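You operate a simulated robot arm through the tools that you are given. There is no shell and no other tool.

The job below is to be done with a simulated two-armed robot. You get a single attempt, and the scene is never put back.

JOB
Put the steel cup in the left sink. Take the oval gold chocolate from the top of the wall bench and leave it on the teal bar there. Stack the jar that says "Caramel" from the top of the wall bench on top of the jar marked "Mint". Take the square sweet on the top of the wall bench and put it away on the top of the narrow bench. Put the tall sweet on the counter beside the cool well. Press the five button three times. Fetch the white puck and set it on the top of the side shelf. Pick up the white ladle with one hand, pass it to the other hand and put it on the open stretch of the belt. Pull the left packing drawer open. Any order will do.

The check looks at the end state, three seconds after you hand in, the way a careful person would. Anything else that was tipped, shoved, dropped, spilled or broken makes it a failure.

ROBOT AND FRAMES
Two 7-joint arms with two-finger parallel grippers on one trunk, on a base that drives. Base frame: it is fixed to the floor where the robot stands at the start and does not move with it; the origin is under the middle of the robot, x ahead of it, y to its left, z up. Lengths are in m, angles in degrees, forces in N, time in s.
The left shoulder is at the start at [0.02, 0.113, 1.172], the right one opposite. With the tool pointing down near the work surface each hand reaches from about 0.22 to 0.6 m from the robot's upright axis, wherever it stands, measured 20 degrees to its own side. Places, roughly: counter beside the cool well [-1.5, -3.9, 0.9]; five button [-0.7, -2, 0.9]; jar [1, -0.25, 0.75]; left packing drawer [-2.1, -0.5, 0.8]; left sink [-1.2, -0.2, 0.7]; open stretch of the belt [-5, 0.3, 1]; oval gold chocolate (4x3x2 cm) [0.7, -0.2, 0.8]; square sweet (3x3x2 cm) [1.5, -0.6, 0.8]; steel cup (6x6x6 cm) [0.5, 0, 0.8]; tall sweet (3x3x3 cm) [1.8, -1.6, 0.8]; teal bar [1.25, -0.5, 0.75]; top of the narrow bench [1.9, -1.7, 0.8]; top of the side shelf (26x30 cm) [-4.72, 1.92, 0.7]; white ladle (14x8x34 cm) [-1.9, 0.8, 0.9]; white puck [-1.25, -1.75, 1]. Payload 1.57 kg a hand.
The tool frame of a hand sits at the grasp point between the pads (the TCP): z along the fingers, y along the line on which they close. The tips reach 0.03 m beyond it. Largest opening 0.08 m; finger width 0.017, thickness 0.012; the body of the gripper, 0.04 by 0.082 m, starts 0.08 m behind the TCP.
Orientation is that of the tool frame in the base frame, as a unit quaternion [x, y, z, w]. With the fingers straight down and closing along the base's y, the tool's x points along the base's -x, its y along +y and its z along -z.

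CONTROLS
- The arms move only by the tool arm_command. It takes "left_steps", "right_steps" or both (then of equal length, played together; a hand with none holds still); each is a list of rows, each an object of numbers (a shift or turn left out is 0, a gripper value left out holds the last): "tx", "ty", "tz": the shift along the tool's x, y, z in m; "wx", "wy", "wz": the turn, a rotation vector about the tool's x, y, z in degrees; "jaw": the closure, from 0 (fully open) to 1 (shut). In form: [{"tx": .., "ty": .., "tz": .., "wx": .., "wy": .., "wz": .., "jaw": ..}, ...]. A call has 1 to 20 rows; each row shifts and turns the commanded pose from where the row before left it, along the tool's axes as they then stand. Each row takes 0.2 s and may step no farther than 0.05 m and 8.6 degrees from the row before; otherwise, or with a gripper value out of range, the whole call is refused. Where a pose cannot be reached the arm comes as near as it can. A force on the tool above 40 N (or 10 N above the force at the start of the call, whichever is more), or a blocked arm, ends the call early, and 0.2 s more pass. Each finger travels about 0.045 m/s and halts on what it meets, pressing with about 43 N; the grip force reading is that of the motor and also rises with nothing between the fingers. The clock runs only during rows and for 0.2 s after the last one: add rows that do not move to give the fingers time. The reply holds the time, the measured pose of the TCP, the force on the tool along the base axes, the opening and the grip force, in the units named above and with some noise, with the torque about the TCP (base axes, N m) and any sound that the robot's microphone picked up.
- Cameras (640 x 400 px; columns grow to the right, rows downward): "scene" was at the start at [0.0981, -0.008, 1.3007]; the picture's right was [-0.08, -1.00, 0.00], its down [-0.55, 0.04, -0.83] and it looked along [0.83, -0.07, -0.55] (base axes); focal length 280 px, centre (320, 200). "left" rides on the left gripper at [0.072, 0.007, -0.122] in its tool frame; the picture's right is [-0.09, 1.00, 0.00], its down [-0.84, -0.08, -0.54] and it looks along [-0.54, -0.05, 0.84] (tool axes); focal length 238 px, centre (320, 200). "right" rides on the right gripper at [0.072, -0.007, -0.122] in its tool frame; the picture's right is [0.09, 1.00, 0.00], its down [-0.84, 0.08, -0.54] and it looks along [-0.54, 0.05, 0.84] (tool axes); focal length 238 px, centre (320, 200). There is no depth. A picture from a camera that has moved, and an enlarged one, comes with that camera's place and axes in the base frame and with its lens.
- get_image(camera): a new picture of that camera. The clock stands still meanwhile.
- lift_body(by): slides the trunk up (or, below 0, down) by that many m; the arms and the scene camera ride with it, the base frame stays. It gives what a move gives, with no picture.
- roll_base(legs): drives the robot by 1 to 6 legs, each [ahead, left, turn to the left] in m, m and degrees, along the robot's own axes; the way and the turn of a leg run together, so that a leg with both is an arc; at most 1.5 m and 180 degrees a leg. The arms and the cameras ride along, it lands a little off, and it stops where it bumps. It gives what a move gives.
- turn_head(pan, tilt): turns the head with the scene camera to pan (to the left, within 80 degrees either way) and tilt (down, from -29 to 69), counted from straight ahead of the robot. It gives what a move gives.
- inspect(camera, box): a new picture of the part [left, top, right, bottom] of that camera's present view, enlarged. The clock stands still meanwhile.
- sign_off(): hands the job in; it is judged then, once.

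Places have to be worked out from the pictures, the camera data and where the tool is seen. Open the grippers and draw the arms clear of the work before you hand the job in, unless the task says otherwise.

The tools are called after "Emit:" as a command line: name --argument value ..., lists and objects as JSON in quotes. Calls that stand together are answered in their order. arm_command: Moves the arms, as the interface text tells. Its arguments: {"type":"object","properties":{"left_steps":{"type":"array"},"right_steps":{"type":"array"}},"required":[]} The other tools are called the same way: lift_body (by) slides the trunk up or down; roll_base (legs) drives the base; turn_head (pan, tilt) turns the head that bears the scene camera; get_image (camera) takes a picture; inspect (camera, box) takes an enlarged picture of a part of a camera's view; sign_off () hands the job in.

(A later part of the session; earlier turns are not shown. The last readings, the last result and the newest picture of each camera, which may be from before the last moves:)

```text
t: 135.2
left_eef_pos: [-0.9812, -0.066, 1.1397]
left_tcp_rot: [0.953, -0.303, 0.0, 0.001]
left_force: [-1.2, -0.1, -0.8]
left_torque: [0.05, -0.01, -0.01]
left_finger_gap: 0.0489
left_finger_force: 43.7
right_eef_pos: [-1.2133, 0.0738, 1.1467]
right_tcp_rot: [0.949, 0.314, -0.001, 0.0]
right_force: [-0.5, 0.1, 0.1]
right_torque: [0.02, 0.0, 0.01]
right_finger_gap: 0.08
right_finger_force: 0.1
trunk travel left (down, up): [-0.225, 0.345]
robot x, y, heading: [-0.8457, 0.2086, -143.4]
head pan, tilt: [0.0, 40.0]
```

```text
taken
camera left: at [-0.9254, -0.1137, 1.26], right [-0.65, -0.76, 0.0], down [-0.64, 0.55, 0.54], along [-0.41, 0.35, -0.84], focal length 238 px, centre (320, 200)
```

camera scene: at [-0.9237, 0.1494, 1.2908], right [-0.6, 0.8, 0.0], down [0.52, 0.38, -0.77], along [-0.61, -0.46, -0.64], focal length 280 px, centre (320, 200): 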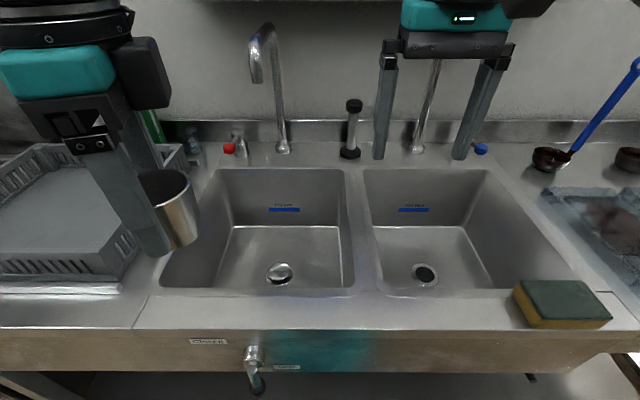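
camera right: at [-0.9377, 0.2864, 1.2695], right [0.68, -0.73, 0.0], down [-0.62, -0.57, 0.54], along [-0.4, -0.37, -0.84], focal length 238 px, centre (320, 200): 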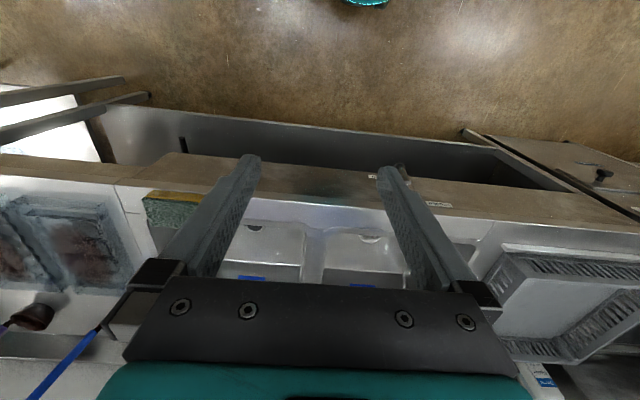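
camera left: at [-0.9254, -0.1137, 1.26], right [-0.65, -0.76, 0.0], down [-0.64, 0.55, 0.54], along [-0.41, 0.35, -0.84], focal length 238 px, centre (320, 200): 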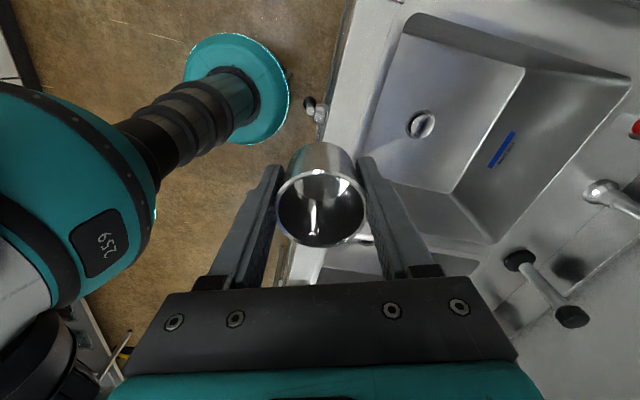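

Triangulating the drain gives the left basin bottom at z≈0.655, drain at [-1.218,-0.20]. I move the cup over the basin, just right of the drain (right hand moves aside).

Emit:
arm_command --left_steps '[{"tx": -0.0302, "ty": 0.0381}, {"tx": -0.0302, "ty": 0.0381}, {"tx": -0.0302, "ty": 0.0381}, {"tx": -0.0302, "ty": 0.0381}, {"tx": -0.0302, "ty": 0.0381}, {}]' --right_steps '[{"ty": -0.025, "tx": 0.01}, {"ty": -0.025, "tx": 0.01}, {"ty": -0.025, "tx": 0.01}, {"ty": -0.025, "tx": 0.01}, {"ty": -0.025, "tx": 0.01}, {}]'

Emit:
get_image --camera "left"

Emit:
get_image --camera "scene"

```text
t: 136.6
left_eef_pos: [-1.2155, -0.1352, 1.1375]
left_tcp_rot: [0.953, -0.302, 0.0, 0.001]
left_force: [-0.9, -0.1, -1.7]
left_torque: [-0.02, 0.05, 0.06]
left_finger_gap: 0.0486
left_finger_force: 42.7
right_eef_pos: [-1.2482, 0.2036, 1.1458]
right_tcp_rot: [0.949, 0.314, -0.001, 0.0]
right_force: [0.1, -1.2, -0.1]
right_torque: [0.02, -0.04, 0.0]
right_finger_gap: 0.08
right_finger_force: 0.2
trunk travel left (down, up): [-0.225, 0.345]
robot x, y, heading: [-0.845, 0.2053, -143.3]
head pan, tilt: [0.0, 40.0]
```

```text
taken
camera left: at [-1.1594, -0.1828, 1.2589], right [-0.65, -0.76, 0.0], down [-0.64, 0.55, 0.54], along [-0.41, 0.35, -0.84], focal length 238 px, centre (320, 200)
```

left: 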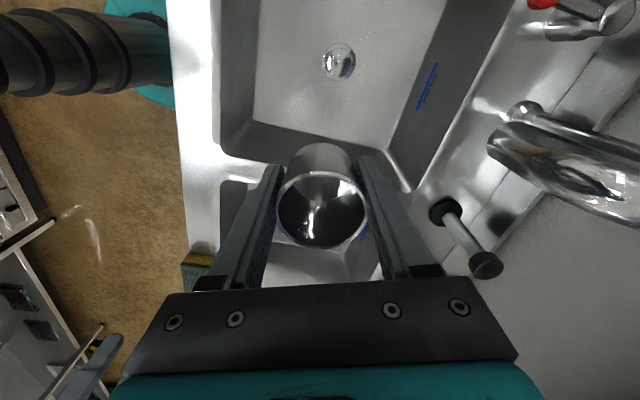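

```text
taken
camera scene: at [-0.9228, 0.1492, 1.2908], right [-0.6, 0.8, 0.0], down [0.52, 0.38, -0.77], along [-0.61, -0.46, -0.64], focal length 280 px, centre (320, 200)
```

scene: 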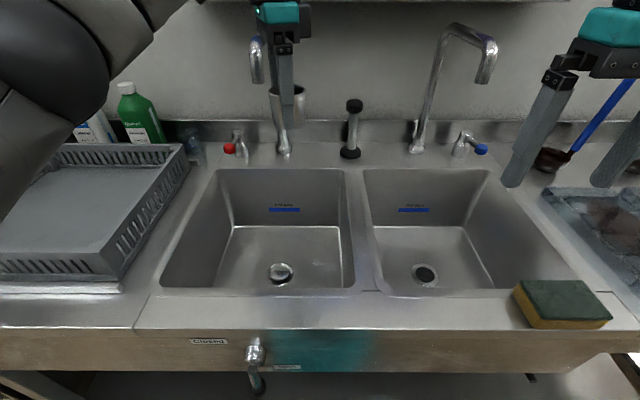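

The spout tip is ≈10 cm from the hand axis, so I shift 5 cm toward myself first, then descend into the basin partway and check.

Emit:
arm_command --left_steps '[{"tx": 0.0145, "ty": -0.0446}, {"tz": 0.045}, {"tz": 0.045}, {"tz": 0.045}, {"tz": 0.045}, {"tz": 0.045}, {}]'

Emit:
get_image --camera "left"

Emit:
get_image --camera "scene"

```text
t: 138.2
left_eef_pos: [-1.1768, -0.1081, 0.9145]
left_tcp_rot: [0.953, -0.302, 0.0, 0.001]
left_force: [-0.5, 0.1, -0.4]
left_torque: [-0.01, -0.03, -0.02]
left_finger_gap: 0.0486
left_finger_force: 43.0
right_eef_pos: [-1.2479, 0.2033, 1.1461]
right_tcp_rot: [0.949, 0.315, -0.002, 0.0]
right_force: [-0.7, 0.1, -0.2]
right_torque: [0.01, -0.01, -0.01]
right_finger_gap: 0.0798
right_finger_force: 0.0
trunk travel left (down, up): [-0.225, 0.345]
robot x, y, heading: [-0.8493, 0.2071, -143.5]
head pan, tilt: [0.0, 40.0]
```

```text
taken
camera left: at [-1.1203, -0.1554, 1.0349], right [-0.65, -0.76, 0.0], down [-0.64, 0.55, 0.54], along [-0.41, 0.35, -0.84], focal length 238 px, centre (320, 200)
```

left: 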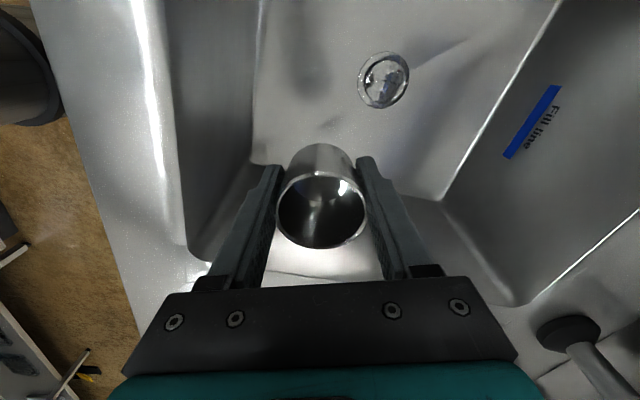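

```text
taken
camera scene: at [-0.9232, 0.1498, 1.2909], right [-0.6, 0.8, 0.0], down [0.52, 0.38, -0.77], along [-0.61, -0.46, -0.64], focal length 280 px, centre (320, 200)
```

scene: 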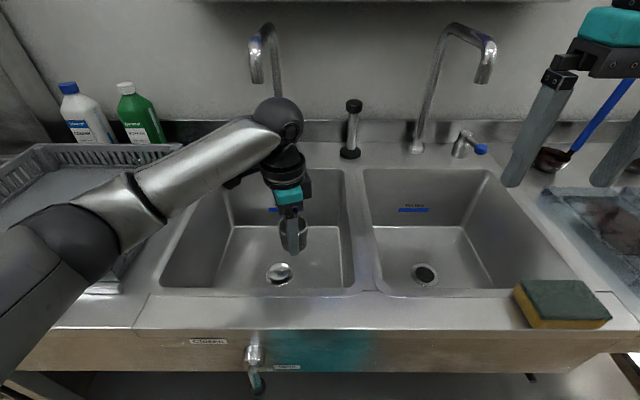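

The forearm lies low and sideways over the rack in this posture. Raising the trunk will lift the elbow: I raise 0.18 m and then reach down further.

Emit:
lift_body --by 0.18

Emit:
arm_command --left_steps '[{"tz": 0.045}, {"tz": 0.045}, {"tz": 0.045}, {"tz": 0.045}, {"tz": 0.045}, {}]'

Emit:
get_image --camera "scene"

```text
t: 140.2
left_eef_pos: [-1.1753, -0.1085, 1.094]
left_tcp_rot: [0.953, -0.303, 0.0, 0.001]
left_force: [-0.6, -0.2, -0.9]
left_torque: [0.04, -0.02, 0.05]
left_finger_gap: 0.0487
left_finger_force: 42.7
right_eef_pos: [-1.2482, 0.204, 1.3259]
right_tcp_rot: [0.949, 0.315, -0.001, 0.001]
right_force: [-0.1, 0.8, 0.7]
right_torque: [-0.01, 0.0, -0.02]
right_finger_gap: 0.0801
right_finger_force: 0.0
trunk travel left (down, up): [-0.405, 0.165]
robot x, y, heading: [-0.8455, 0.2086, -143.4]
head pan, tilt: [0.0, 40.0]
```

```text
t: 141.6
left_eef_pos: [-1.1759, -0.1099, 0.8677]
left_tcp_rot: [0.953, -0.303, 0.0, 0.002]
left_force: [0.5, 0.6, -0.5]
left_torque: [0.01, 0.02, -0.01]
left_finger_gap: 0.0489
left_finger_force: 42.9
right_eef_pos: [-1.2483, 0.2046, 1.3269]
right_tcp_rot: [0.949, 0.314, -0.001, 0.001]
right_force: [-0.1, 0.4, 0.2]
right_torque: [0.03, -0.04, -0.01]
right_finger_gap: 0.08
right_finger_force: 0.1
trunk travel left (down, up): [-0.405, 0.165]
robot x, y, heading: [-0.846, 0.2082, -143.1]
head pan, tilt: [0.0, 40.0]
```

```text
taken
camera scene: at [-0.9229, 0.1496, 1.4709], right [-0.6, 0.8, 0.0], down [0.52, 0.38, -0.77], along [-0.61, -0.46, -0.64], focal length 280 px, centre (320, 200)
```

scene: 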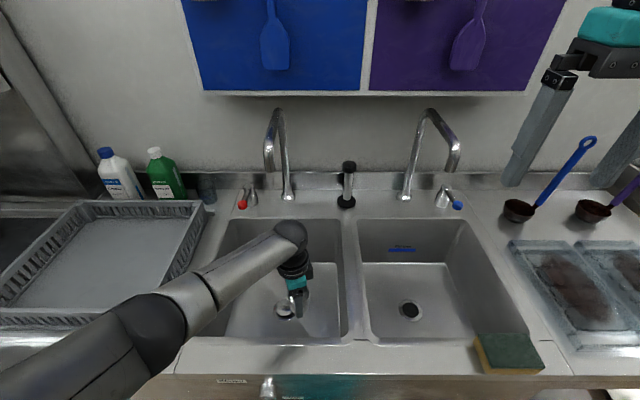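

Elbow is now ≈1.16 m high. Continue down to TCP 0.76 and check again.

Emit:
arm_command --left_steps '[{"tz": 0.04}, {"tz": 0.04}, {"tz": 0.03}, {}]'

Emit:
get_image --camera "scene"

Emit:
get_image --camera "left"

```text
t: 142.6
left_eef_pos: [-1.1582, -0.1038, 0.7803]
left_tcp_rot: [0.953, -0.303, -0.001, 0.002]
left_force: [-0.3, 0.1, -0.2]
left_torque: [-0.02, 0.02, -0.05]
left_finger_gap: 0.049
left_finger_force: 43.1
left hand out of reach, approached as far as the arm can: row 2, 3
right_eef_pos: [-1.2477, 0.2045, 1.3263]
right_tcp_rot: [0.949, 0.315, -0.001, 0.001]
right_force: [0.3, 1.1, 0.2]
right_torque: [0.02, 0.02, -0.04]
right_finger_gap: 0.0802
right_finger_force: 0.0
trunk travel left (down, up): [-0.405, 0.165]
robot x, y, heading: [-0.8449, 0.2041, -143.5]
head pan, tilt: [0.0, 40.0]
```

```text
taken
camera scene: at [-0.9229, 0.1494, 1.4708], right [-0.6, 0.8, 0.0], down [0.52, 0.38, -0.77], along [-0.61, -0.46, -0.64], focal length 280 px, centre (320, 200)
```

scene: 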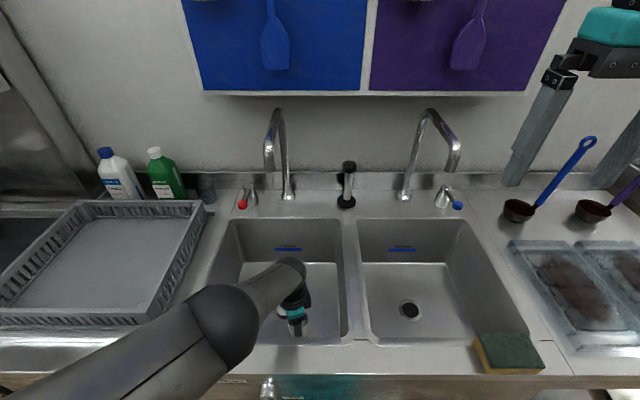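

```text
taken
camera left: at [-1.1018, -0.1505, 0.901], right [-0.65, -0.76, 0.0], down [-0.64, 0.55, 0.54], along [-0.41, 0.35, -0.84], focal length 238 px, centre (320, 200)
```

left: 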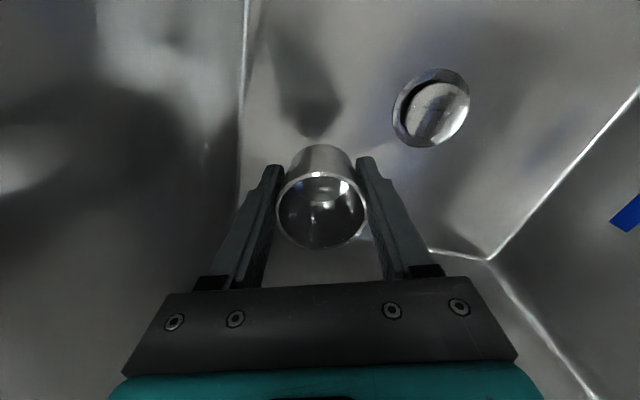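

The arm is now stretched; with the elbow still ≈1.08 m, lowering the trunk itself brings the cup down. I lower the trunk 0.06, then in small steps watching force.

Emit:
lift_body --by -0.06

Emit:
get_image --camera "left"

Emit:
get_image --camera "scene"

```text
t: 143.6
left_eef_pos: [-1.1583, -0.1029, 0.7204]
left_tcp_rot: [0.953, -0.303, 0.0, 0.001]
left_force: [-0.3, 0.1, -1.0]
left_torque: [-0.02, 0.03, -0.03]
left_finger_gap: 0.0489
left_finger_force: 42.7
right_eef_pos: [-1.2494, 0.2045, 1.2672]
right_tcp_rot: [0.949, 0.314, 0.0, 0.0]
right_force: [-1.0, -0.1, 0.3]
right_torque: [0.02, -0.02, -0.03]
right_finger_gap: 0.08
right_finger_force: 0.0
trunk travel left (down, up): [-0.345, 0.225]
robot x, y, heading: [-0.8489, 0.208, -143.2]
head pan, tilt: [0.0, 40.0]
```

```text
taken
camera left: at [-1.1018, -0.1504, 0.8413], right [-0.65, -0.76, 0.0], down [-0.64, 0.55, 0.54], along [-0.41, 0.35, -0.84], focal length 238 px, centre (320, 200)
```

left: 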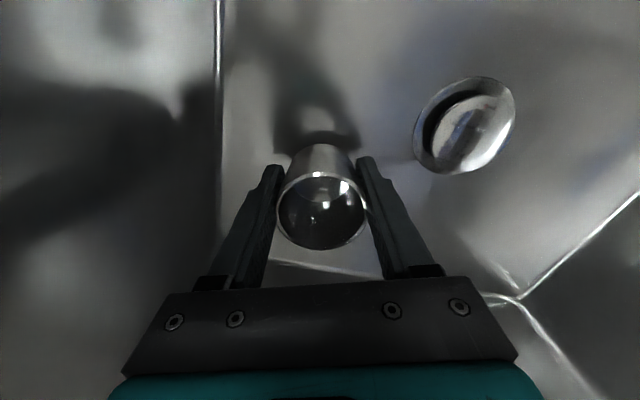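

```text
taken
camera scene: at [-0.923, 0.1498, 1.4109], right [-0.6, 0.8, 0.0], down [0.52, 0.38, -0.77], along [-0.61, -0.46, -0.64], focal length 280 px, centre (320, 200)
```

scene: 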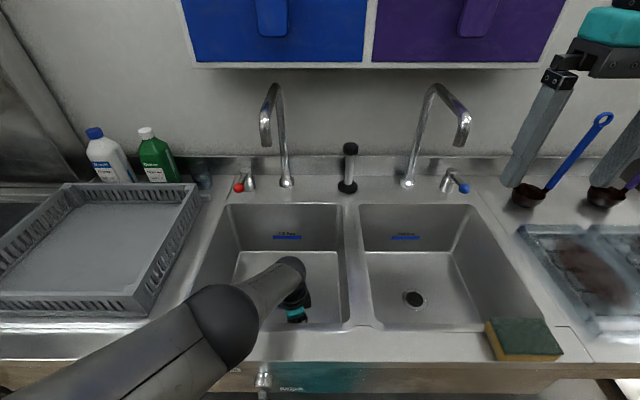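

Emit:
lift_body --by -0.015

Emit:
lift_body --by -0.006

Emit:
get_image --camera "left"

```text
t: 144.2
left_eef_pos: [-1.1571, -0.1029, 0.7059]
left_tcp_rot: [0.953, -0.302, -0.001, 0.002]
left_force: [1.3, 0.4, 5.8]
left_torque: [0.08, -0.18, -0.03]
left_finger_gap: 0.0488
left_finger_force: 42.9
right_eef_pos: [-1.2485, 0.2044, 1.2521]
right_tcp_rot: [0.949, 0.315, 0.0, 0.0]
right_force: [0.6, 0.5, 0.2]
right_torque: [0.01, 0.01, 0.01]
right_finger_gap: 0.0801
right_finger_force: 0.0
trunk travel left (down, up): [-0.33, 0.24]
robot x, y, heading: [-0.8491, 0.207, -143.4]
head pan, tilt: [0.0, 40.0]
```

```text
t: 144.8
left_eef_pos: [-1.1594, -0.1025, 0.7026]
left_tcp_rot: [0.953, -0.303, -0.002, 0.004]
left_force: [6.6, -0.2, 36.3]
left_torque: [0.15, -0.06, -0.04]
left_finger_gap: 0.0487
left_finger_force: 43.5
right_eef_pos: [-1.2458, 0.2052, 1.2454]
right_tcp_rot: [0.949, 0.315, -0.002, 0.0]
right_force: [0.4, 0.4, 1.1]
right_torque: [-0.03, 0.03, 0.01]
right_finger_gap: 0.0799
right_finger_force: 0.1
trunk travel left (down, up): [-0.324, 0.246]
robot x, y, heading: [-0.8447, 0.2074, -143.2]
head pan, tilt: [0.0, 40.0]
```

```text
taken
camera left: at [-1.1022, -0.1501, 0.8232], right [-0.65, -0.76, 0.01], down [-0.63, 0.55, 0.54], along [-0.42, 0.35, -0.84], focal length 238 px, centre (320, 200)
```

left: 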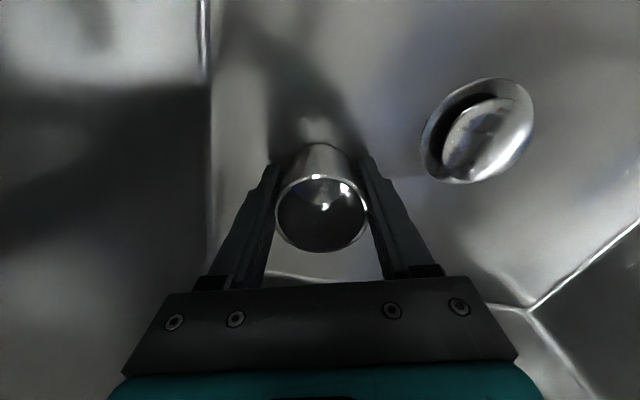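

Contact with the basin floor. I relieve 4 mm and open the fingers moderately.

Emit:
lift_body --by 0.004

Emit:
arm_command --left_steps '[{"jaw": 0.25}, {}, {}]'

Emit:
get_image --camera "left"

```text
t: 145.3
left_eef_pos: [-1.1581, -0.1033, 0.7017]
left_tcp_rot: [0.953, -0.303, 0.0, 0.001]
left_force: [-2.7, -0.6, 7.3]
left_torque: [-0.09, 0.3, 0.01]
left_finger_gap: 0.0484
left_finger_force: 42.8
right_eef_pos: [-1.2495, 0.205, 1.2479]
right_tcp_rot: [0.949, 0.314, -0.001, 0.0]
right_force: [-0.3, -0.3, -0.6]
right_torque: [0.0, 0.02, -0.03]
right_finger_gap: 0.0801
right_finger_force: 0.0
trunk travel left (down, up): [-0.328, 0.242]
robot x, y, heading: [-0.8468, 0.2061, -143.5]
head pan, tilt: [0.0, 40.0]
```

```text
t: 146.1
left_eef_pos: [-1.1582, -0.1042, 0.7019]
left_tcp_rot: [0.953, -0.302, 0.0, 0.001]
left_force: [0.8, 0.3, 0.8]
left_torque: [-0.04, 0.01, -0.01]
left_finger_gap: 0.0599
left_finger_force: 0.0
right_eef_pos: [-1.2502, 0.2048, 1.2488]
right_tcp_rot: [0.949, 0.315, -0.001, 0.0]
right_force: [-0.4, -0.6, 0.7]
right_torque: [-0.01, -0.01, 0.05]
right_finger_gap: 0.0801
right_finger_force: 0.0
trunk travel left (down, up): [-0.328, 0.242]
robot x, y, heading: [-0.8472, 0.2086, -143.3]
head pan, tilt: [0.0, 40.0]
```

```text
taken
camera left: at [-1.1016, -0.1504, 0.824], right [-0.65, -0.76, 0.0], down [-0.64, 0.55, 0.54], along [-0.41, 0.35, -0.84], focal length 238 px, centre (320, 200)
```

left: 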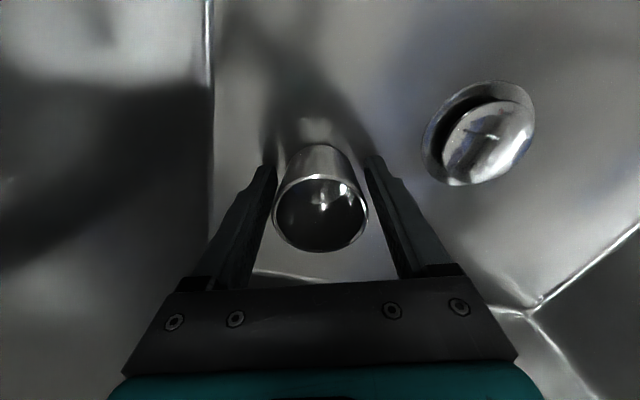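

Cup stands free. Open fully and lift the hand straight out with the trunk.

Emit:
arm_command --left_steps '[{"jaw": 0}, {}, {}]'

Emit:
lift_body --by 0.24

Emit:
get_image --camera "left"

Emit:
get_image --camera "scene"

```text
t: 146.9
left_eef_pos: [-1.1576, -0.1031, 0.7041]
left_tcp_rot: [0.953, -0.303, 0.0, 0.001]
left_force: [0.2, -0.2, 0.8]
left_torque: [0.01, -0.01, 0.02]
left_finger_gap: 0.0801
left_finger_force: 0.1
right_eef_pos: [-1.2495, 0.2047, 1.2488]
right_tcp_rot: [0.949, 0.315, -0.001, 0.001]
right_force: [0.6, 0.2, -0.3]
right_torque: [0.01, 0.0, 0.0]
right_finger_gap: 0.08
right_finger_force: 0.1
trunk travel left (down, up): [-0.328, 0.242]
robot x, y, heading: [-0.8458, 0.2077, -143.4]
head pan, tilt: [0.0, 40.0]
```

```text
t: 149.4
left_eef_pos: [-1.1585, -0.1038, 0.9433]
left_tcp_rot: [0.953, -0.303, 0.0, 0.002]
left_force: [-0.3, -0.7, 0.4]
left_torque: [0.0, 0.03, 0.0]
left_finger_gap: 0.0801
left_finger_force: 0.2
right_eef_pos: [-1.249, 0.2049, 1.4901]
right_tcp_rot: [0.949, 0.315, -0.001, 0.0]
right_force: [-0.1, 0.0, -1.1]
right_torque: [0.0, -0.02, -0.03]
right_finger_gap: 0.08
right_finger_force: 0.1
trunk travel left (down, up): [-0.568, 0.002]
robot x, y, heading: [-0.8474, 0.2073, -143.2]
head pan, tilt: [0.0, 40.0]
```

```text
taken
camera left: at [-1.1019, -0.1504, 1.0641], right [-0.65, -0.76, 0.0], down [-0.64, 0.55, 0.54], along [-0.41, 0.35, -0.84], focal length 238 px, centre (320, 200)
```

left: 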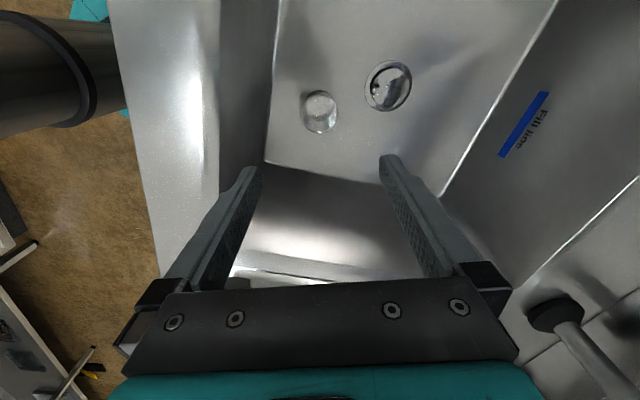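

```text
taken
camera scene: at [-0.9232, 0.1498, 1.6337], right [-0.6, 0.8, 0.0], down [0.52, 0.38, -0.77], along [-0.61, -0.46, -0.64], focal length 280 px, centre (320, 200)
```

scene: 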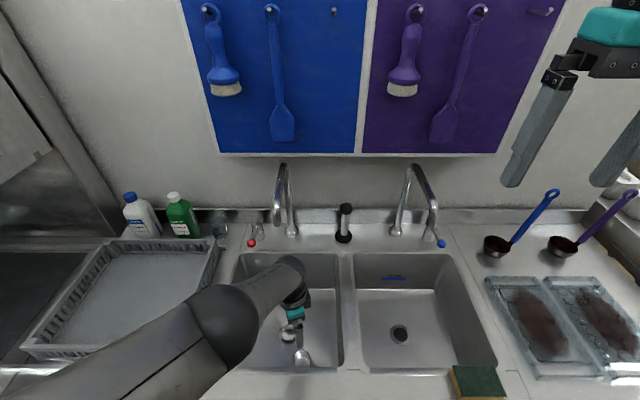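

The cup stands in the left sink. Raise the left hand, back away, restore its yaw and lower the trunk to the normal height.

Emit:
arm_command --left_steps '[{"tz": -0.05}, {"tz": -0.05}, {"tz": -0.05}, {"tz": -0.05}, {"tz": -0.05}, {"tz": -0.05}, {"tz": -0.05}, {"tz": -0.05}, {"tz": -0.05}, {"tz": -0.05}, {"tz": -0.04}, {}]'

Emit:
roll_base --legs '[[-0.3, 0, 0]]'

Emit:
arm_command --left_steps '[{"wz": -8}, {"wz": -8}, {"wz": -8}, {"wz": -8}, {"wz": -8}, {"wz": -8}, {"wz": -8}, {"wz": -8}, {"wz": -8}, {"ty": 0.04}, {"ty": 0.04}, {}]'

Emit:
lift_body --by -0.34

Emit:
get_image --camera "scene"

```text
t: 152.0
left_eef_pos: [-1.274, -0.1454, 1.3928]
left_tcp_rot: [0.953, -0.302, 0.002, 0.001]
left_force: [0.3, 0.7, -0.4]
left_torque: [-0.01, -0.03, -0.05]
left_finger_gap: 0.0798
left_finger_force: 0.0
left hand out of reach, approached as far as the arm can: row 1, 2, 3, 4, 5, 6, 7, 8
right_eef_pos: [-1.2486, 0.2032, 1.4882]
right_tcp_rot: [0.949, 0.315, -0.001, 0.0]
right_force: [-0.4, 0.2, 0.0]
right_torque: [0.05, 0.01, 0.04]
right_finger_gap: 0.0799
right_finger_force: 0.0
trunk travel left (down, up): [-0.568, 0.002]
robot x, y, heading: [-0.8435, 0.2089, -143.3]
head pan, tilt: [0.0, 40.0]
```

```text
t: 154.1
left_eef_pos: [-1.0311, 0.0326, 1.3923]
left_tcp_rot: [0.954, -0.301, 0.0, 0.002]
left_force: [-1.2, -0.2, -1.0]
left_torque: [-0.02, -0.01, -0.02]
left_finger_gap: 0.0802
left_finger_force: 0.1
right_eef_pos: [-1.0064, 0.3829, 1.4906]
right_tcp_rot: [0.949, 0.317, -0.001, 0.001]
right_force: [-0.2, -0.2, -0.4]
right_torque: [0.0, 0.01, 0.0]
right_finger_gap: 0.0798
right_finger_force: 0.1
trunk travel left (down, up): [-0.568, 0.002]
robot x, y, heading: [-0.6042, 0.3847, -143.0]
head pan, tilt: [0.0, 40.0]
```

```text
t: 156.7
left_eef_pos: [-0.9968, -0.0355, 1.3959]
left_tcp_rot: [0.948, 0.317, -0.001, 0.002]
left_force: [-0.7, -0.9, 0.3]
left_torque: [0.01, -0.02, 0.01]
left_finger_gap: 0.0798
left_finger_force: 0.2
left hand out of reach, approached as far as the arm can: row 10, 11
right_eef_pos: [-1.0077, 0.3827, 1.4894]
right_tcp_rot: [0.949, 0.316, 0.0, 0.001]
right_force: [0.4, -0.3, 0.1]
right_torque: [-0.02, 0.01, -0.03]
right_finger_gap: 0.0801
right_finger_force: 0.0
trunk travel left (down, up): [-0.568, 0.002]
robot x, y, heading: [-0.6056, 0.3905, -142.9]
head pan, tilt: [0.0, 40.0]
```

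```text
t: 160.0
left_eef_pos: [-0.9971, -0.0362, 1.0559]
left_tcp_rot: [0.948, 0.318, -0.001, 0.001]
left_force: [0.8, -0.9, -0.3]
left_torque: [-0.01, 0.04, 0.01]
left_finger_gap: 0.0799
left_finger_force: 0.0
right_eef_pos: [-1.0068, 0.383, 1.148]
right_tcp_rot: [0.949, 0.317, -0.001, 0.0]
right_force: [-0.9, -0.2, 1.0]
right_torque: [-0.01, 0.02, 0.0]
right_finger_gap: 0.0802
right_finger_force: 0.0
trunk travel left (down, up): [-0.228, 0.342]
robot x, y, heading: [-0.6079, 0.3863, -143.0]
head pan, tilt: [0.0, 40.0]
```

```text
taken
camera scene: at [-0.6811, 0.3303, 1.2939], right [-0.6, 0.8, 0.0], down [0.51, 0.39, -0.77], along [-0.61, -0.46, -0.64], focal length 280 px, centre (320, 200)
```

scene: 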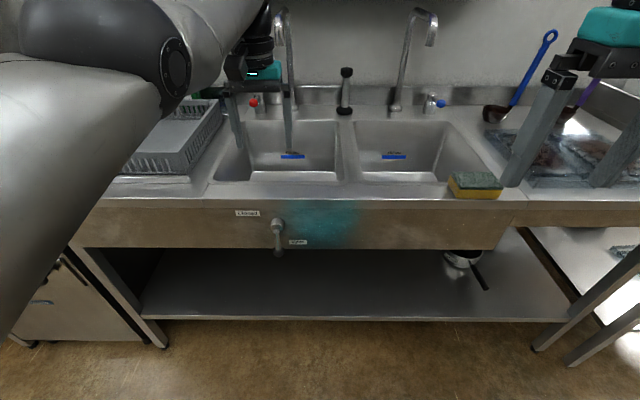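

I retract the left hand, then turn around and drive along the aisle to its right end, between the wall bench and the narrow bench.

Emit:
arm_command --left_steps '[{"tx": 0.04, "tz": -0.02}, {"tx": 0.04, "tz": -0.02}, {"tx": 0.04, "tz": -0.02}, {"tx": 0.03, "tz": -0.02}, {}]'

Emit:
roll_base --legs '[[0, 0, 90], [0, 0, 90], [0, -1.3, 0], [0, -1.25, 0]]'

Emit:
turn_head --pan -60 --tilt 35

Emit:
get_image --camera "scene"

Emit:
turn_head --pan 0 --tilt 40

Emit:
get_image --camera "scene"

```text
t: 161.2
left_eef_pos: [-0.9815, 0.001, 1.1686]
left_tcp_rot: [0.948, 0.317, 0.001, 0.001]
left_force: [-0.5, -0.3, 0.0]
left_torque: [0.01, 0.01, 0.0]
left_finger_gap: 0.0801
left_finger_force: 0.0
left hand out of reach, approached as far as the arm can: row 1, 2, 3, 4
right_eef_pos: [-1.0066, 0.3829, 1.1491]
right_tcp_rot: [0.949, 0.316, 0.0, 0.0]
right_force: [-0.2, -1.0, -0.6]
right_torque: [0.02, 0.0, 0.02]
right_finger_gap: 0.0798
right_finger_force: 0.1
trunk travel left (down, up): [-0.228, 0.342]
robot x, y, heading: [-0.605, 0.3906, -143.1]
head pan, tilt: [0.0, 40.0]
```

```text
t: 181.4
left_eef_pos: [1.4088, -1.1134, 1.1686]
left_tcp_rot: [-0.354, 0.935, 0.001, -0.001]
left_force: [-0.1, 0.3, 0.2]
left_torque: [-0.01, 0.03, 0.01]
left_finger_gap: 0.0799
left_finger_force: 0.1
right_eef_pos: [1.4631, -1.4957, 1.1499]
right_tcp_rot: [-0.354, 0.935, 0.0, 0.001]
right_force: [0.3, 0.2, 0.0]
right_torque: [0.0, -0.01, -0.01]
right_finger_gap: 0.0798
right_finger_force: 0.0
trunk travel left (down, up): [-0.228, 0.342]
robot x, y, heading: [1.0654, -1.5297, 41.1]
head pan, tilt: [0.0, 40.0]
```

```text
t: 182.7
left_eef_pos: [1.4091, -1.1157, 1.1681]
left_tcp_rot: [-0.353, 0.935, 0.001, -0.001]
left_force: [-0.4, 0.4, -0.7]
left_torque: [0.0, -0.04, 0.02]
left_finger_gap: 0.0801
left_finger_force: 0.0
right_eef_pos: [1.4648, -1.495, 1.1488]
right_tcp_rot: [-0.351, 0.936, 0.001, 0.002]
right_force: [-0.1, 0.5, -0.6]
right_torque: [-0.03, -0.01, -0.04]
right_finger_gap: 0.0799
right_finger_force: 0.0
trunk travel left (down, up): [-0.228, 0.342]
robot x, y, heading: [1.0674, -1.5338, 41.4]
head pan, tilt: [-60.0, 35.0]
```

```text
taken
camera scene: at [1.1537, -1.5531, 1.3014], right [-0.32, -0.95, 0.0], down [-0.54, 0.18, -0.82], along [0.78, -0.26, -0.57], focal length 280 px, centre (320, 200)
```

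scene: 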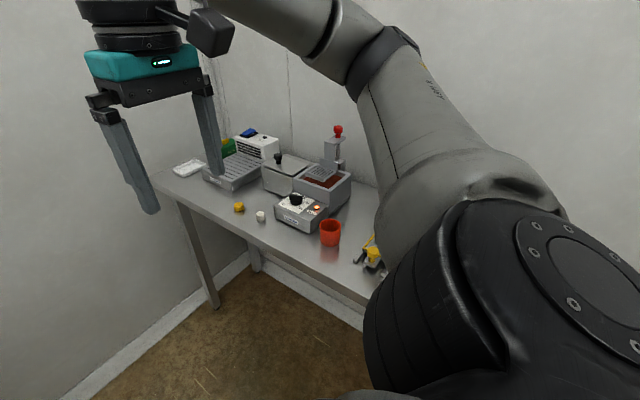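

```text
t: 184.0
left_eef_pos: [1.4086, -1.1151, 1.1662]
left_tcp_rot: [-0.354, 0.935, 0.001, -0.001]
left_force: [-0.6, -0.3, -0.5]
left_torque: [0.0, 0.06, 0.0]
left_finger_gap: 0.0799
left_finger_force: 0.0
right_eef_pos: [1.464, -1.4955, 1.1484]
right_tcp_rot: [-0.354, 0.935, 0.001, 0.002]
right_force: [-1.4, 0.4, 0.5]
right_torque: [0.01, -0.01, 0.02]
right_finger_gap: 0.08
right_finger_force: 0.1
trunk travel left (down, up): [-0.228, 0.342]
robot x, y, heading: [1.0658, -1.5305, 41.1]
head pan, tilt: [0.0, 40.0]
```

```text
taken
camera scene: at [1.1341, -1.4689, 1.2938], right [0.66, -0.75, 0.0], down [-0.48, -0.42, -0.77], along [0.58, 0.51, -0.64], focal length 280 px, centre (320, 200)
```

scene: 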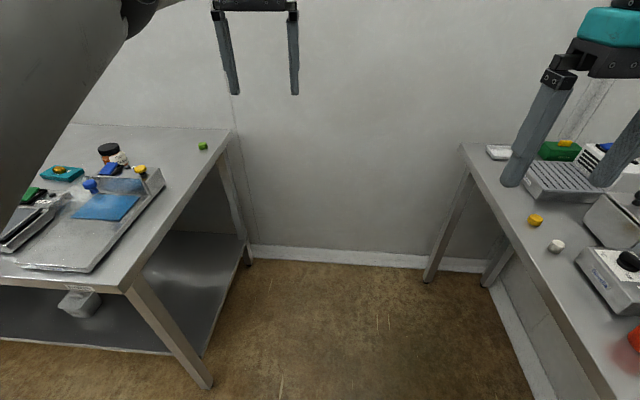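

The gap between the benches is wide enough. Zooming on the narrow bench sweets.

Emit:
inspect --camera "scene" --box '[480, 120, 640, 280]'

Emit:
inspect --camera "scene" --box '[510, 200, 590, 265]'

```text
2.50 times, centred on (560, 200) of scene
camera zoom: at [1.1341, -1.4689, 1.2938], right [0.66, -0.75, 0.0], down [-0.48, -0.42, -0.77], along [0.58, 0.51, -0.64], focal length 701 px, centre (-280, 200)
```

zoom: 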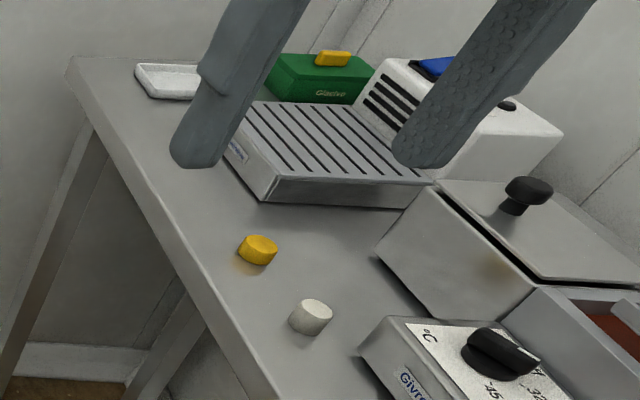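

```text
6.15 times, centred on (550, 232) of scene
camera zoom: at [1.1341, -1.4689, 1.2938], right [0.66, -0.75, 0.0], down [-0.48, -0.42, -0.77], along [0.58, 0.51, -0.64], focal length 1725 px, centre (-1095, 0)
```

zoom: 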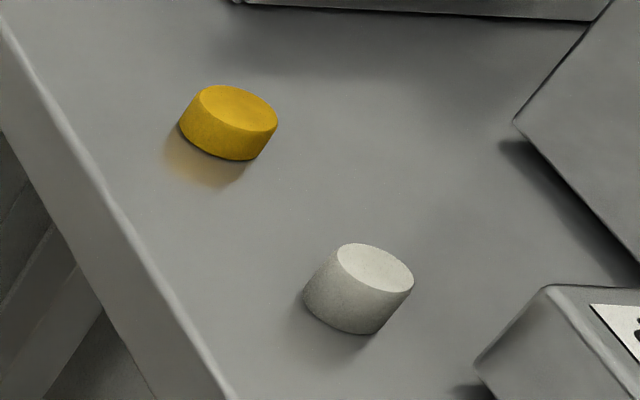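

The white cylinder is the tall sweet (≈[1.79,-1.594]); the green cube is the square sweet. I'll turn toward the bench end, with the left hand pulled back and the right hand extended, before moving into the gap.

Emit:
arm_command --left_steps '[{"tx": 0.03, "ty": 0.02}, {"tx": 0.03, "ty": 0.02}, {"tx": 0.03, "ty": 0.02}, {"tx": 0.03, "ty": 0.02}, {"tx": 0.03, "ty": 0.02}, {}]' --right_steps '[{"tx": -0.035}, {"tx": -0.035}, {"tx": -0.035}, {"tx": -0.035}, {"tx": -0.035}, {}]'

Emit:
roll_base --legs '[[0, 0, 61]]'

Emit:
turn_head --pan 0 --tilt 50

Emit:
get_image --camera "scene"

```text
t: 185.4
left_eef_pos: [1.3757, -1.0844, 1.1939]
left_tcp_rot: [-0.353, 0.936, 0.001, 0.0]
left_force: [-0.7, 0.0, 0.9]
left_torque: [0.01, 0.03, 0.03]
left_finger_gap: 0.0801
left_finger_force: 0.2
left hand out of reach, approached as far as the arm can: row 1, 2, 3, 4, 5
right_eef_pos: [1.5959, -1.3799, 1.1505]
right_tcp_rot: [-0.354, 0.935, 0.0, 0.0]
right_force: [0.4, 0.7, 0.1]
right_torque: [0.02, 0.02, -0.01]
right_finger_gap: 0.0802
right_finger_force: 0.0
trunk travel left (down, up): [-0.228, 0.342]
robot x, y, heading: [1.0644, -1.5338, 41.3]
head pan, tilt: [0.0, 40.0]
```

```text
t: 188.4
left_eef_pos: [0.8309, -1.036, 1.1937]
left_tcp_rot: [0.774, -0.633, -0.001, 0.0]
left_force: [-0.7, -0.5, 0.2]
left_torque: [0.0, 0.01, -0.01]
left_finger_gap: 0.0799
left_finger_force: 0.1
right_eef_pos: [1.1973, -0.9951, 1.1511]
right_tcp_rot: [0.774, -0.633, -0.001, -0.001]
right_force: [0.4, -1.0, -0.8]
right_torque: [0.01, 0.01, 0.03]
right_finger_gap: 0.0799
right_finger_force: 0.0
trunk travel left (down, up): [-0.228, 0.342]
robot x, y, heading: [1.0648, -1.5297, 101.5]
head pan, tilt: [0.0, 40.0]
```

```text
t: 189.1
left_eef_pos: [0.8313, -1.0364, 1.193]
left_tcp_rot: [0.775, -0.632, -0.001, 0.001]
left_force: [-0.4, -0.4, -0.3]
left_torque: [0.01, 0.01, 0.02]
left_finger_gap: 0.08
left_finger_force: 0.0
right_eef_pos: [1.1968, -0.9953, 1.1512]
right_tcp_rot: [0.775, -0.632, -0.001, -0.001]
right_force: [0.4, 0.5, -0.5]
right_torque: [0.01, 0.0, -0.01]
right_finger_gap: 0.08
right_finger_force: 0.0
trunk travel left (down, up): [-0.228, 0.342]
robot x, y, heading: [1.0635, -1.5294, 101.6]
head pan, tilt: [0.0, 50.0]
```

```text
taken
camera scene: at [1.0455, -1.4463, 1.2797], right [0.98, 0.2, 0.0], down [0.15, -0.75, -0.64], along [-0.13, 0.63, -0.77], focal length 280 px, centre (320, 200)
```

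scene: 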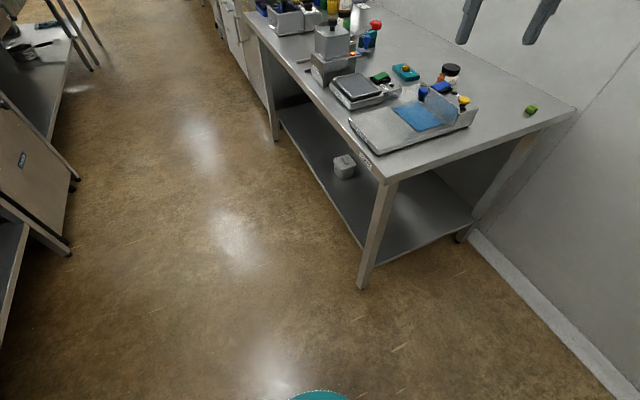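

Recomputed: bench end is at a=1.434 and the green cube sits 5 cm from it. Before moving into the gap I check where my right elbow sticks out.

Emit:
turn_head --pan -60 --tilt 20

Emit:
get_image --camera "scene"

```text
t: 190.4
left_eef_pos: [0.8297, -1.037, 1.1939]
left_tcp_rot: [0.774, -0.633, -0.002, 0.0]
left_force: [-0.5, 0.4, 0.5]
left_torque: [0.02, -0.01, 0.0]
left_finger_gap: 0.0799
left_finger_force: 0.1
right_eef_pos: [1.1961, -0.9942, 1.1509]
right_tcp_rot: [0.774, -0.633, -0.001, -0.001]
right_force: [-0.3, 0.0, -0.6]
right_torque: [0.0, 0.01, -0.04]
right_finger_gap: 0.0801
right_finger_force: 0.1
trunk travel left (down, up): [-0.228, 0.342]
robot x, y, heading: [1.0635, -1.5294, 101.5]
head pan, tilt: [-60.0, 20.0]
```

```text
taken
camera scene: at [1.1305, -1.4601, 1.3252], right [0.66, -0.75, 0.0], down [-0.26, -0.23, -0.94], along [0.7, 0.62, -0.34], focal length 280 px, centre (320, 200)
```

scene: 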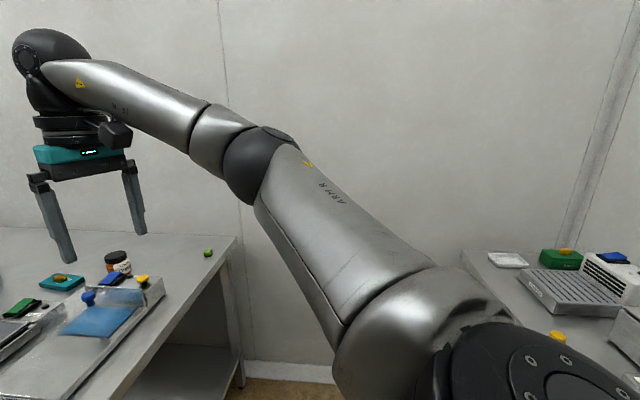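

My right elbow juts ≈0.43 m sideways, so facing the wall (heading ≈37°) in the gap and using the left hand is safer. First I must retract both hands; let me see the left arm's posture and free it.

Emit:
turn_head --pan 60 --tilt 20

Emit:
get_image --camera "scene"

Emit:
arm_command --left_steps '[{"tz": 0.03}, {"tz": 0.03}, {"tx": 0.03}, {"tx": 0.03}, {}]' --right_steps '[{"tx": 0.03}, {"tx": 0.03}, {"tx": 0.03}, {"tx": 0.03}, {}]'

```text
t: 192.4
left_eef_pos: [0.8314, -1.0374, 1.1941]
left_tcp_rot: [0.775, -0.632, -0.001, 0.0]
left_force: [-0.1, -0.5, -0.4]
left_torque: [-0.04, -0.01, 0.01]
left_finger_gap: 0.0799
left_finger_force: 0.1
right_eef_pos: [1.1986, -0.9942, 1.1514]
right_tcp_rot: [0.774, -0.633, -0.001, -0.001]
right_force: [-0.1, 0.0, 0.8]
right_torque: [-0.04, -0.01, 0.02]
right_finger_gap: 0.0801
right_finger_force: 0.0
trunk travel left (down, up): [-0.228, 0.342]
robot x, y, heading: [1.0619, -1.5325, 101.4]
head pan, tilt: [60.0, 20.0]
```

```text
taken
camera scene: at [0.9725, -1.4921, 1.3252], right [0.32, 0.95, 0.0], down [0.32, -0.11, -0.94], along [-0.89, 0.3, -0.34], focal length 280 px, centre (320, 200)
```

scene: 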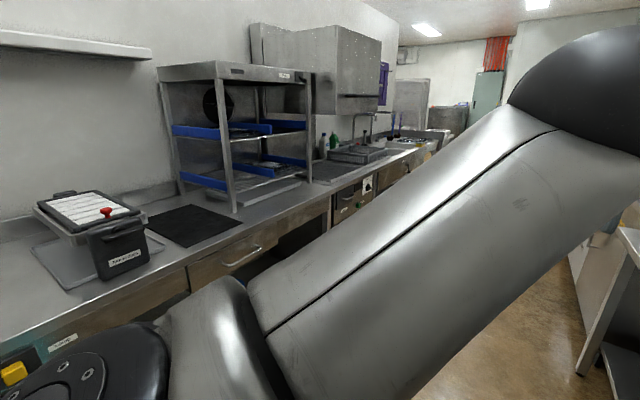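

```text
t: 193.6
left_eef_pos: [0.8361, -1.023, 1.1591]
left_tcp_rot: [0.774, -0.633, 0.0, 0.001]
left_force: [-0.9, -0.7, -0.3]
left_torque: [-0.05, -0.02, 0.0]
left_finger_gap: 0.0802
left_finger_force: 0.1
left hand out of reach, approached as far as the arm can: row 1, 2, 3, 4
right_eef_pos: [1.221, -1.1124, 1.1509]
right_tcp_rot: [0.774, -0.634, -0.002, 0.0]
right_force: [-0.7, 0.6, 0.6]
right_torque: [-0.03, -0.01, 0.02]
right_finger_gap: 0.0799
right_finger_force: 0.0
trunk travel left (down, up): [-0.228, 0.342]
robot x, y, heading: [1.0663, -1.5308, 101.6]
head pan, tilt: [60.0, 20.0]
```

The left arm is stuck near its straight singularity (as the right one was). Pitching the tool forward freed it then; I try the same.

Emit:
arm_command --left_steps '[{"wy": -6}, {"wy": -6}, {"wy": -6}, {}]'

Emit:
arm_command --left_steps '[{"ty": 0.02}, {"ty": 0.02}, {}]'

Emit:
arm_command --left_steps '[{"tz": -0.02}, {"tz": -0.02}, {}]'

```text
t: 194.6
left_eef_pos: [0.8309, -0.9638, 1.1839]
left_tcp_rot: [0.765, -0.625, -0.123, -0.098]
left_force: [-0.8, -0.6, -0.4]
left_torque: [-0.02, -0.02, -0.02]
left_finger_gap: 0.0798
left_finger_force: 0.1
left hand out of reach, approached as far as the arm can: row 1, 2, 3
right_eef_pos: [1.2218, -1.1121, 1.1519]
right_tcp_rot: [0.775, -0.633, 0.0, 0.0]
right_force: [-0.1, 0.2, -0.3]
right_torque: [0.01, -0.03, -0.02]
right_finger_gap: 0.0801
right_finger_force: 0.0
trunk travel left (down, up): [-0.228, 0.342]
robot x, y, heading: [1.0616, -1.5281, 101.5]
head pan, tilt: [60.0, 20.0]
```

```text
t: 195.4
left_eef_pos: [0.7928, -0.9686, 1.1855]
left_tcp_rot: [0.765, -0.625, -0.122, -0.097]
left_force: [0.4, 0.1, -0.1]
left_torque: [0.02, 0.0, -0.01]
left_finger_gap: 0.0798
left_finger_force: 0.1
left hand out of reach, approached as far as the arm can: row 2
right_eef_pos: [1.2215, -1.1115, 1.152]
right_tcp_rot: [0.774, -0.633, -0.001, 0.0]
right_force: [0.0, 0.1, 0.5]
right_torque: [-0.03, -0.01, 0.01]
right_finger_gap: 0.0799
right_finger_force: 0.0
trunk travel left (down, up): [-0.228, 0.342]
robot x, y, heading: [1.0628, -1.5273, 101.6]
head pan, tilt: [60.0, 20.0]
```

```text
t: 196.2
left_eef_pos: [0.7951, -0.9834, 1.2201]
left_tcp_rot: [0.765, -0.625, -0.122, -0.098]
left_force: [0.1, -0.4, 0.3]
left_torque: [0.01, 0.01, 0.03]
left_finger_gap: 0.0801
left_finger_force: 0.0
left hand out of reach, approached as far as the arm can: row 2
right_eef_pos: [1.2212, -1.1116, 1.1515]
right_tcp_rot: [0.774, -0.633, -0.001, -0.001]
right_force: [-0.8, 0.4, -0.4]
right_torque: [0.01, -0.01, -0.03]
right_finger_gap: 0.08
right_finger_force: 0.1
trunk travel left (down, up): [-0.228, 0.342]
robot x, y, heading: [1.0673, -1.5298, 101.4]
head pan, tilt: [60.0, 20.0]
```

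Emit:
arm_command --left_steps '[{"tx": 0.028, "tz": -0.0093}, {"tx": 0.028, "tz": -0.0093}, {"tx": 0.028, "tz": -0.0093}, {}]'

Emit:
arm_command --left_steps '[{"tx": 0.028, "tz": -0.0093}, {"tx": 0.028, "tz": -0.0093}, {"tx": 0.028, "tz": -0.0093}, {}]'

```text
t: 197.2
left_eef_pos: [0.8031, -1.0019, 1.2566]
left_tcp_rot: [0.765, -0.625, -0.121, -0.099]
left_force: [0.1, -0.3, 0.4]
left_torque: [0.01, 0.01, -0.01]
left_finger_gap: 0.0802
left_finger_force: 0.0
left hand out of reach, approached as far as the arm can: row 1, 2, 3
right_eef_pos: [1.2212, -1.1116, 1.1518]
right_tcp_rot: [0.774, -0.633, -0.001, -0.001]
right_force: [0.7, -0.2, -0.2]
right_torque: [-0.01, 0.04, 0.0]
right_finger_gap: 0.0799
right_finger_force: 0.1
trunk travel left (down, up): [-0.228, 0.342]
robot x, y, heading: [1.0636, -1.5308, 101.5]
head pan, tilt: [60.0, 20.0]
```

```text
t: 198.2
left_eef_pos: [0.8114, -1.029, 1.2995]
left_tcp_rot: [0.765, -0.625, -0.122, -0.099]
left_force: [0.7, 0.3, 0.2]
left_torque: [-0.01, 0.01, -0.02]
left_finger_gap: 0.0798
left_finger_force: 0.0
left hand out of reach, approached as far as the arm can: row 1, 2, 3
right_eef_pos: [1.2228, -1.112, 1.1524]
right_tcp_rot: [0.775, -0.633, -0.001, 0.0]
right_force: [0.7, 0.2, 0.2]
right_torque: [0.04, -0.01, 0.04]
right_finger_gap: 0.0799
right_finger_force: 0.1
trunk travel left (down, up): [-0.228, 0.342]
robot x, y, heading: [1.0659, -1.5282, 101.6]
head pan, tilt: [60.0, 20.0]
```

Emit:
arm_command --left_steps '[{"wy": -8}, {"wy": -8}, {"wy": -8}, {}]'

Emit:
arm_command --left_steps '[{"ty": 0.02}, {"ty": 0.02}, {}]'

Emit:
arm_command --left_steps '[{"tx": 0.0148, "tz": -0.0134}, {"tx": 0.0148, "tz": -0.0134}, {}]'

Emit:
turn_head --pan 20 --tilt 0

Emit:
get_image --camera "scene"

```text
t: 199.2
left_eef_pos: [0.8035, -0.9588, 1.3507]
left_tcp_rot: [0.723, -0.59, -0.279, -0.226]
left_force: [0.2, 0.2, -0.8]
left_torque: [0.0, -0.02, -0.02]
left_finger_gap: 0.08
left_finger_force: 0.0
left hand out of reach, approached as far as the arm can: row 1, 2, 3
right_eef_pos: [1.2212, -1.113, 1.1514]
right_tcp_rot: [0.775, -0.633, -0.001, -0.001]
right_force: [0.0, -0.2, 1.1]
right_torque: [0.0, -0.02, 0.02]
right_finger_gap: 0.0799
right_finger_force: 0.1
trunk travel left (down, up): [-0.228, 0.342]
robot x, y, heading: [1.0621, -1.5298, 101.6]
head pan, tilt: [60.0, 20.0]
```

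```text
t: 200.0
left_eef_pos: [0.7656, -0.9664, 1.3505]
left_tcp_rot: [0.722, -0.592, -0.278, -0.226]
left_force: [1.0, -0.3, 0.6]
left_torque: [0.0, -0.01, -0.02]
left_finger_gap: 0.0801
left_finger_force: 0.0
right_eef_pos: [1.2218, -1.1126, 1.1518]
right_tcp_rot: [0.774, -0.633, -0.001, -0.001]
right_force: [0.1, 0.3, -0.2]
right_torque: [0.02, 0.03, -0.02]
right_finger_gap: 0.08
right_finger_force: 0.1
trunk travel left (down, up): [-0.228, 0.342]
robot x, y, heading: [1.0642, -1.5328, 101.3]
head pan, tilt: [60.0, 20.0]
```

```text
t: 200.8
left_eef_pos: [0.7674, -0.981, 1.3699]
left_tcp_rot: [0.723, -0.591, -0.278, -0.225]
left_force: [-0.3, 0.1, 0.1]
left_torque: [-0.04, 0.0, -0.04]
left_finger_gap: 0.08
left_finger_force: 0.0
left hand out of reach, approached as far as the arm can: row 1, 2
right_eef_pos: [1.2217, -1.1111, 1.1515]
right_tcp_rot: [0.775, -0.632, 0.0, -0.001]
right_force: [0.2, -1.2, 0.0]
right_torque: [0.02, 0.0, -0.01]
right_finger_gap: 0.0799
right_finger_force: 0.1
trunk travel left (down, up): [-0.228, 0.342]
robot x, y, heading: [1.0625, -1.5293, 101.7]
head pan, tilt: [60.0, 20.0]
```

```text
t: 201.9
left_eef_pos: [0.7683, -0.98, 1.3696]
left_tcp_rot: [0.723, -0.59, -0.278, -0.225]
left_force: [0.4, 0.6, -0.2]
left_torque: [0.02, 0.04, -0.01]
left_finger_gap: 0.08
left_finger_force: 0.0
right_eef_pos: [1.2221, -1.1123, 1.1519]
right_tcp_rot: [0.774, -0.633, 0.0, 0.0]
right_force: [-0.3, -0.1, 0.3]
right_torque: [0.01, -0.03, -0.01]
right_finger_gap: 0.0799
right_finger_force: 0.1
trunk travel left (down, up): [-0.228, 0.342]
robot x, y, heading: [1.064, -1.5309, 101.3]
head pan, tilt: [20.0, 0.0]
```

```text
taken
camera scene: at [1.0137, -1.445, 1.3575], right [0.85, 0.52, 0.0], down [0.0, 0.0, -1.0], along [-0.52, 0.85, 0.0], focal length 280 px, centre (320, 200)
```

scene: 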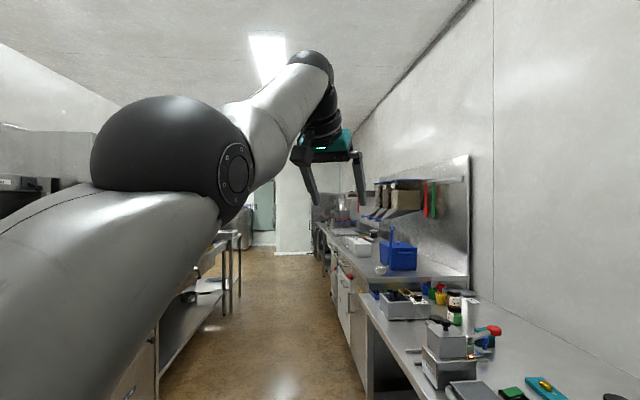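

Sideways motion is free. I swing the hand further left, then try pulling back.

Emit:
arm_command --left_steps '[{"ty": 0.04}, {"ty": 0.04}, {"ty": 0.04}, {"tz": -0.03}, {"tz": -0.03}, {}]'

Emit:
arm_command --left_steps '[{"tz": -0.03}, {"tz": -0.03}, {"tz": -0.03}, {}]'

Emit:
arm_command --left_steps '[{"wy": 6}, {"wy": 6}, {}]'

```text
t: 203.3
left_eef_pos: [0.6604, -1.0529, 1.4082]
left_tcp_rot: [0.723, -0.59, -0.279, -0.226]
left_force: [-0.8, -0.1, -0.5]
left_torque: [0.0, 0.0, 0.02]
left_finger_gap: 0.0801
left_finger_force: 0.1
left hand out of reach, approached as far as the arm can: row 2, 3
right_eef_pos: [1.2211, -1.1121, 1.1501]
right_tcp_rot: [0.774, -0.633, 0.0, -0.001]
right_force: [-0.1, 0.4, -0.1]
right_torque: [-0.01, -0.01, 0.01]
right_finger_gap: 0.0802
right_finger_force: 0.1
trunk travel left (down, up): [-0.228, 0.342]
robot x, y, heading: [1.0641, -1.5272, 101.4]
head pan, tilt: [20.0, 0.0]
```

```text
t: 204.3
left_eef_pos: [0.677, -1.1185, 1.4664]
left_tcp_rot: [0.723, -0.591, -0.278, -0.226]
left_force: [-1.0, 0.4, 0.7]
left_torque: [-0.01, 0.02, 0.01]
left_finger_gap: 0.0801
left_finger_force: 0.1
left hand out of reach, approached as far as the arm can: row 1, 3
right_eef_pos: [1.2215, -1.1116, 1.1515]
right_tcp_rot: [0.774, -0.633, 0.0, -0.001]
right_force: [1.0, 0.0, 0.0]
right_torque: [-0.02, -0.04, 0.0]
right_finger_gap: 0.08
right_finger_force: 0.0
trunk travel left (down, up): [-0.228, 0.342]
robot x, y, heading: [1.0644, -1.5283, 101.6]
head pan, tilt: [20.0, 0.0]
```

```text
t: 205.1
left_eef_pos: [0.6799, -1.1319, 1.4508]
left_tcp_rot: [0.736, -0.602, -0.241, -0.195]
left_force: [-0.1, 0.0, -0.7]
left_torque: [0.04, -0.02, -0.04]
left_finger_gap: 0.0797
left_finger_force: 0.1
left hand out of reach, approached as far as the arm can: row 1, 2
right_eef_pos: [1.2214, -1.1113, 1.1524]
right_tcp_rot: [0.774, -0.633, -0.001, -0.001]
right_force: [1.3, 0.7, 0.6]
right_torque: [-0.03, 0.0, 0.0]
right_finger_gap: 0.0799
right_finger_force: 0.0
trunk travel left (down, up): [-0.228, 0.342]
robot x, y, heading: [1.0641, -1.5292, 101.3]
head pan, tilt: [20.0, 0.0]
```

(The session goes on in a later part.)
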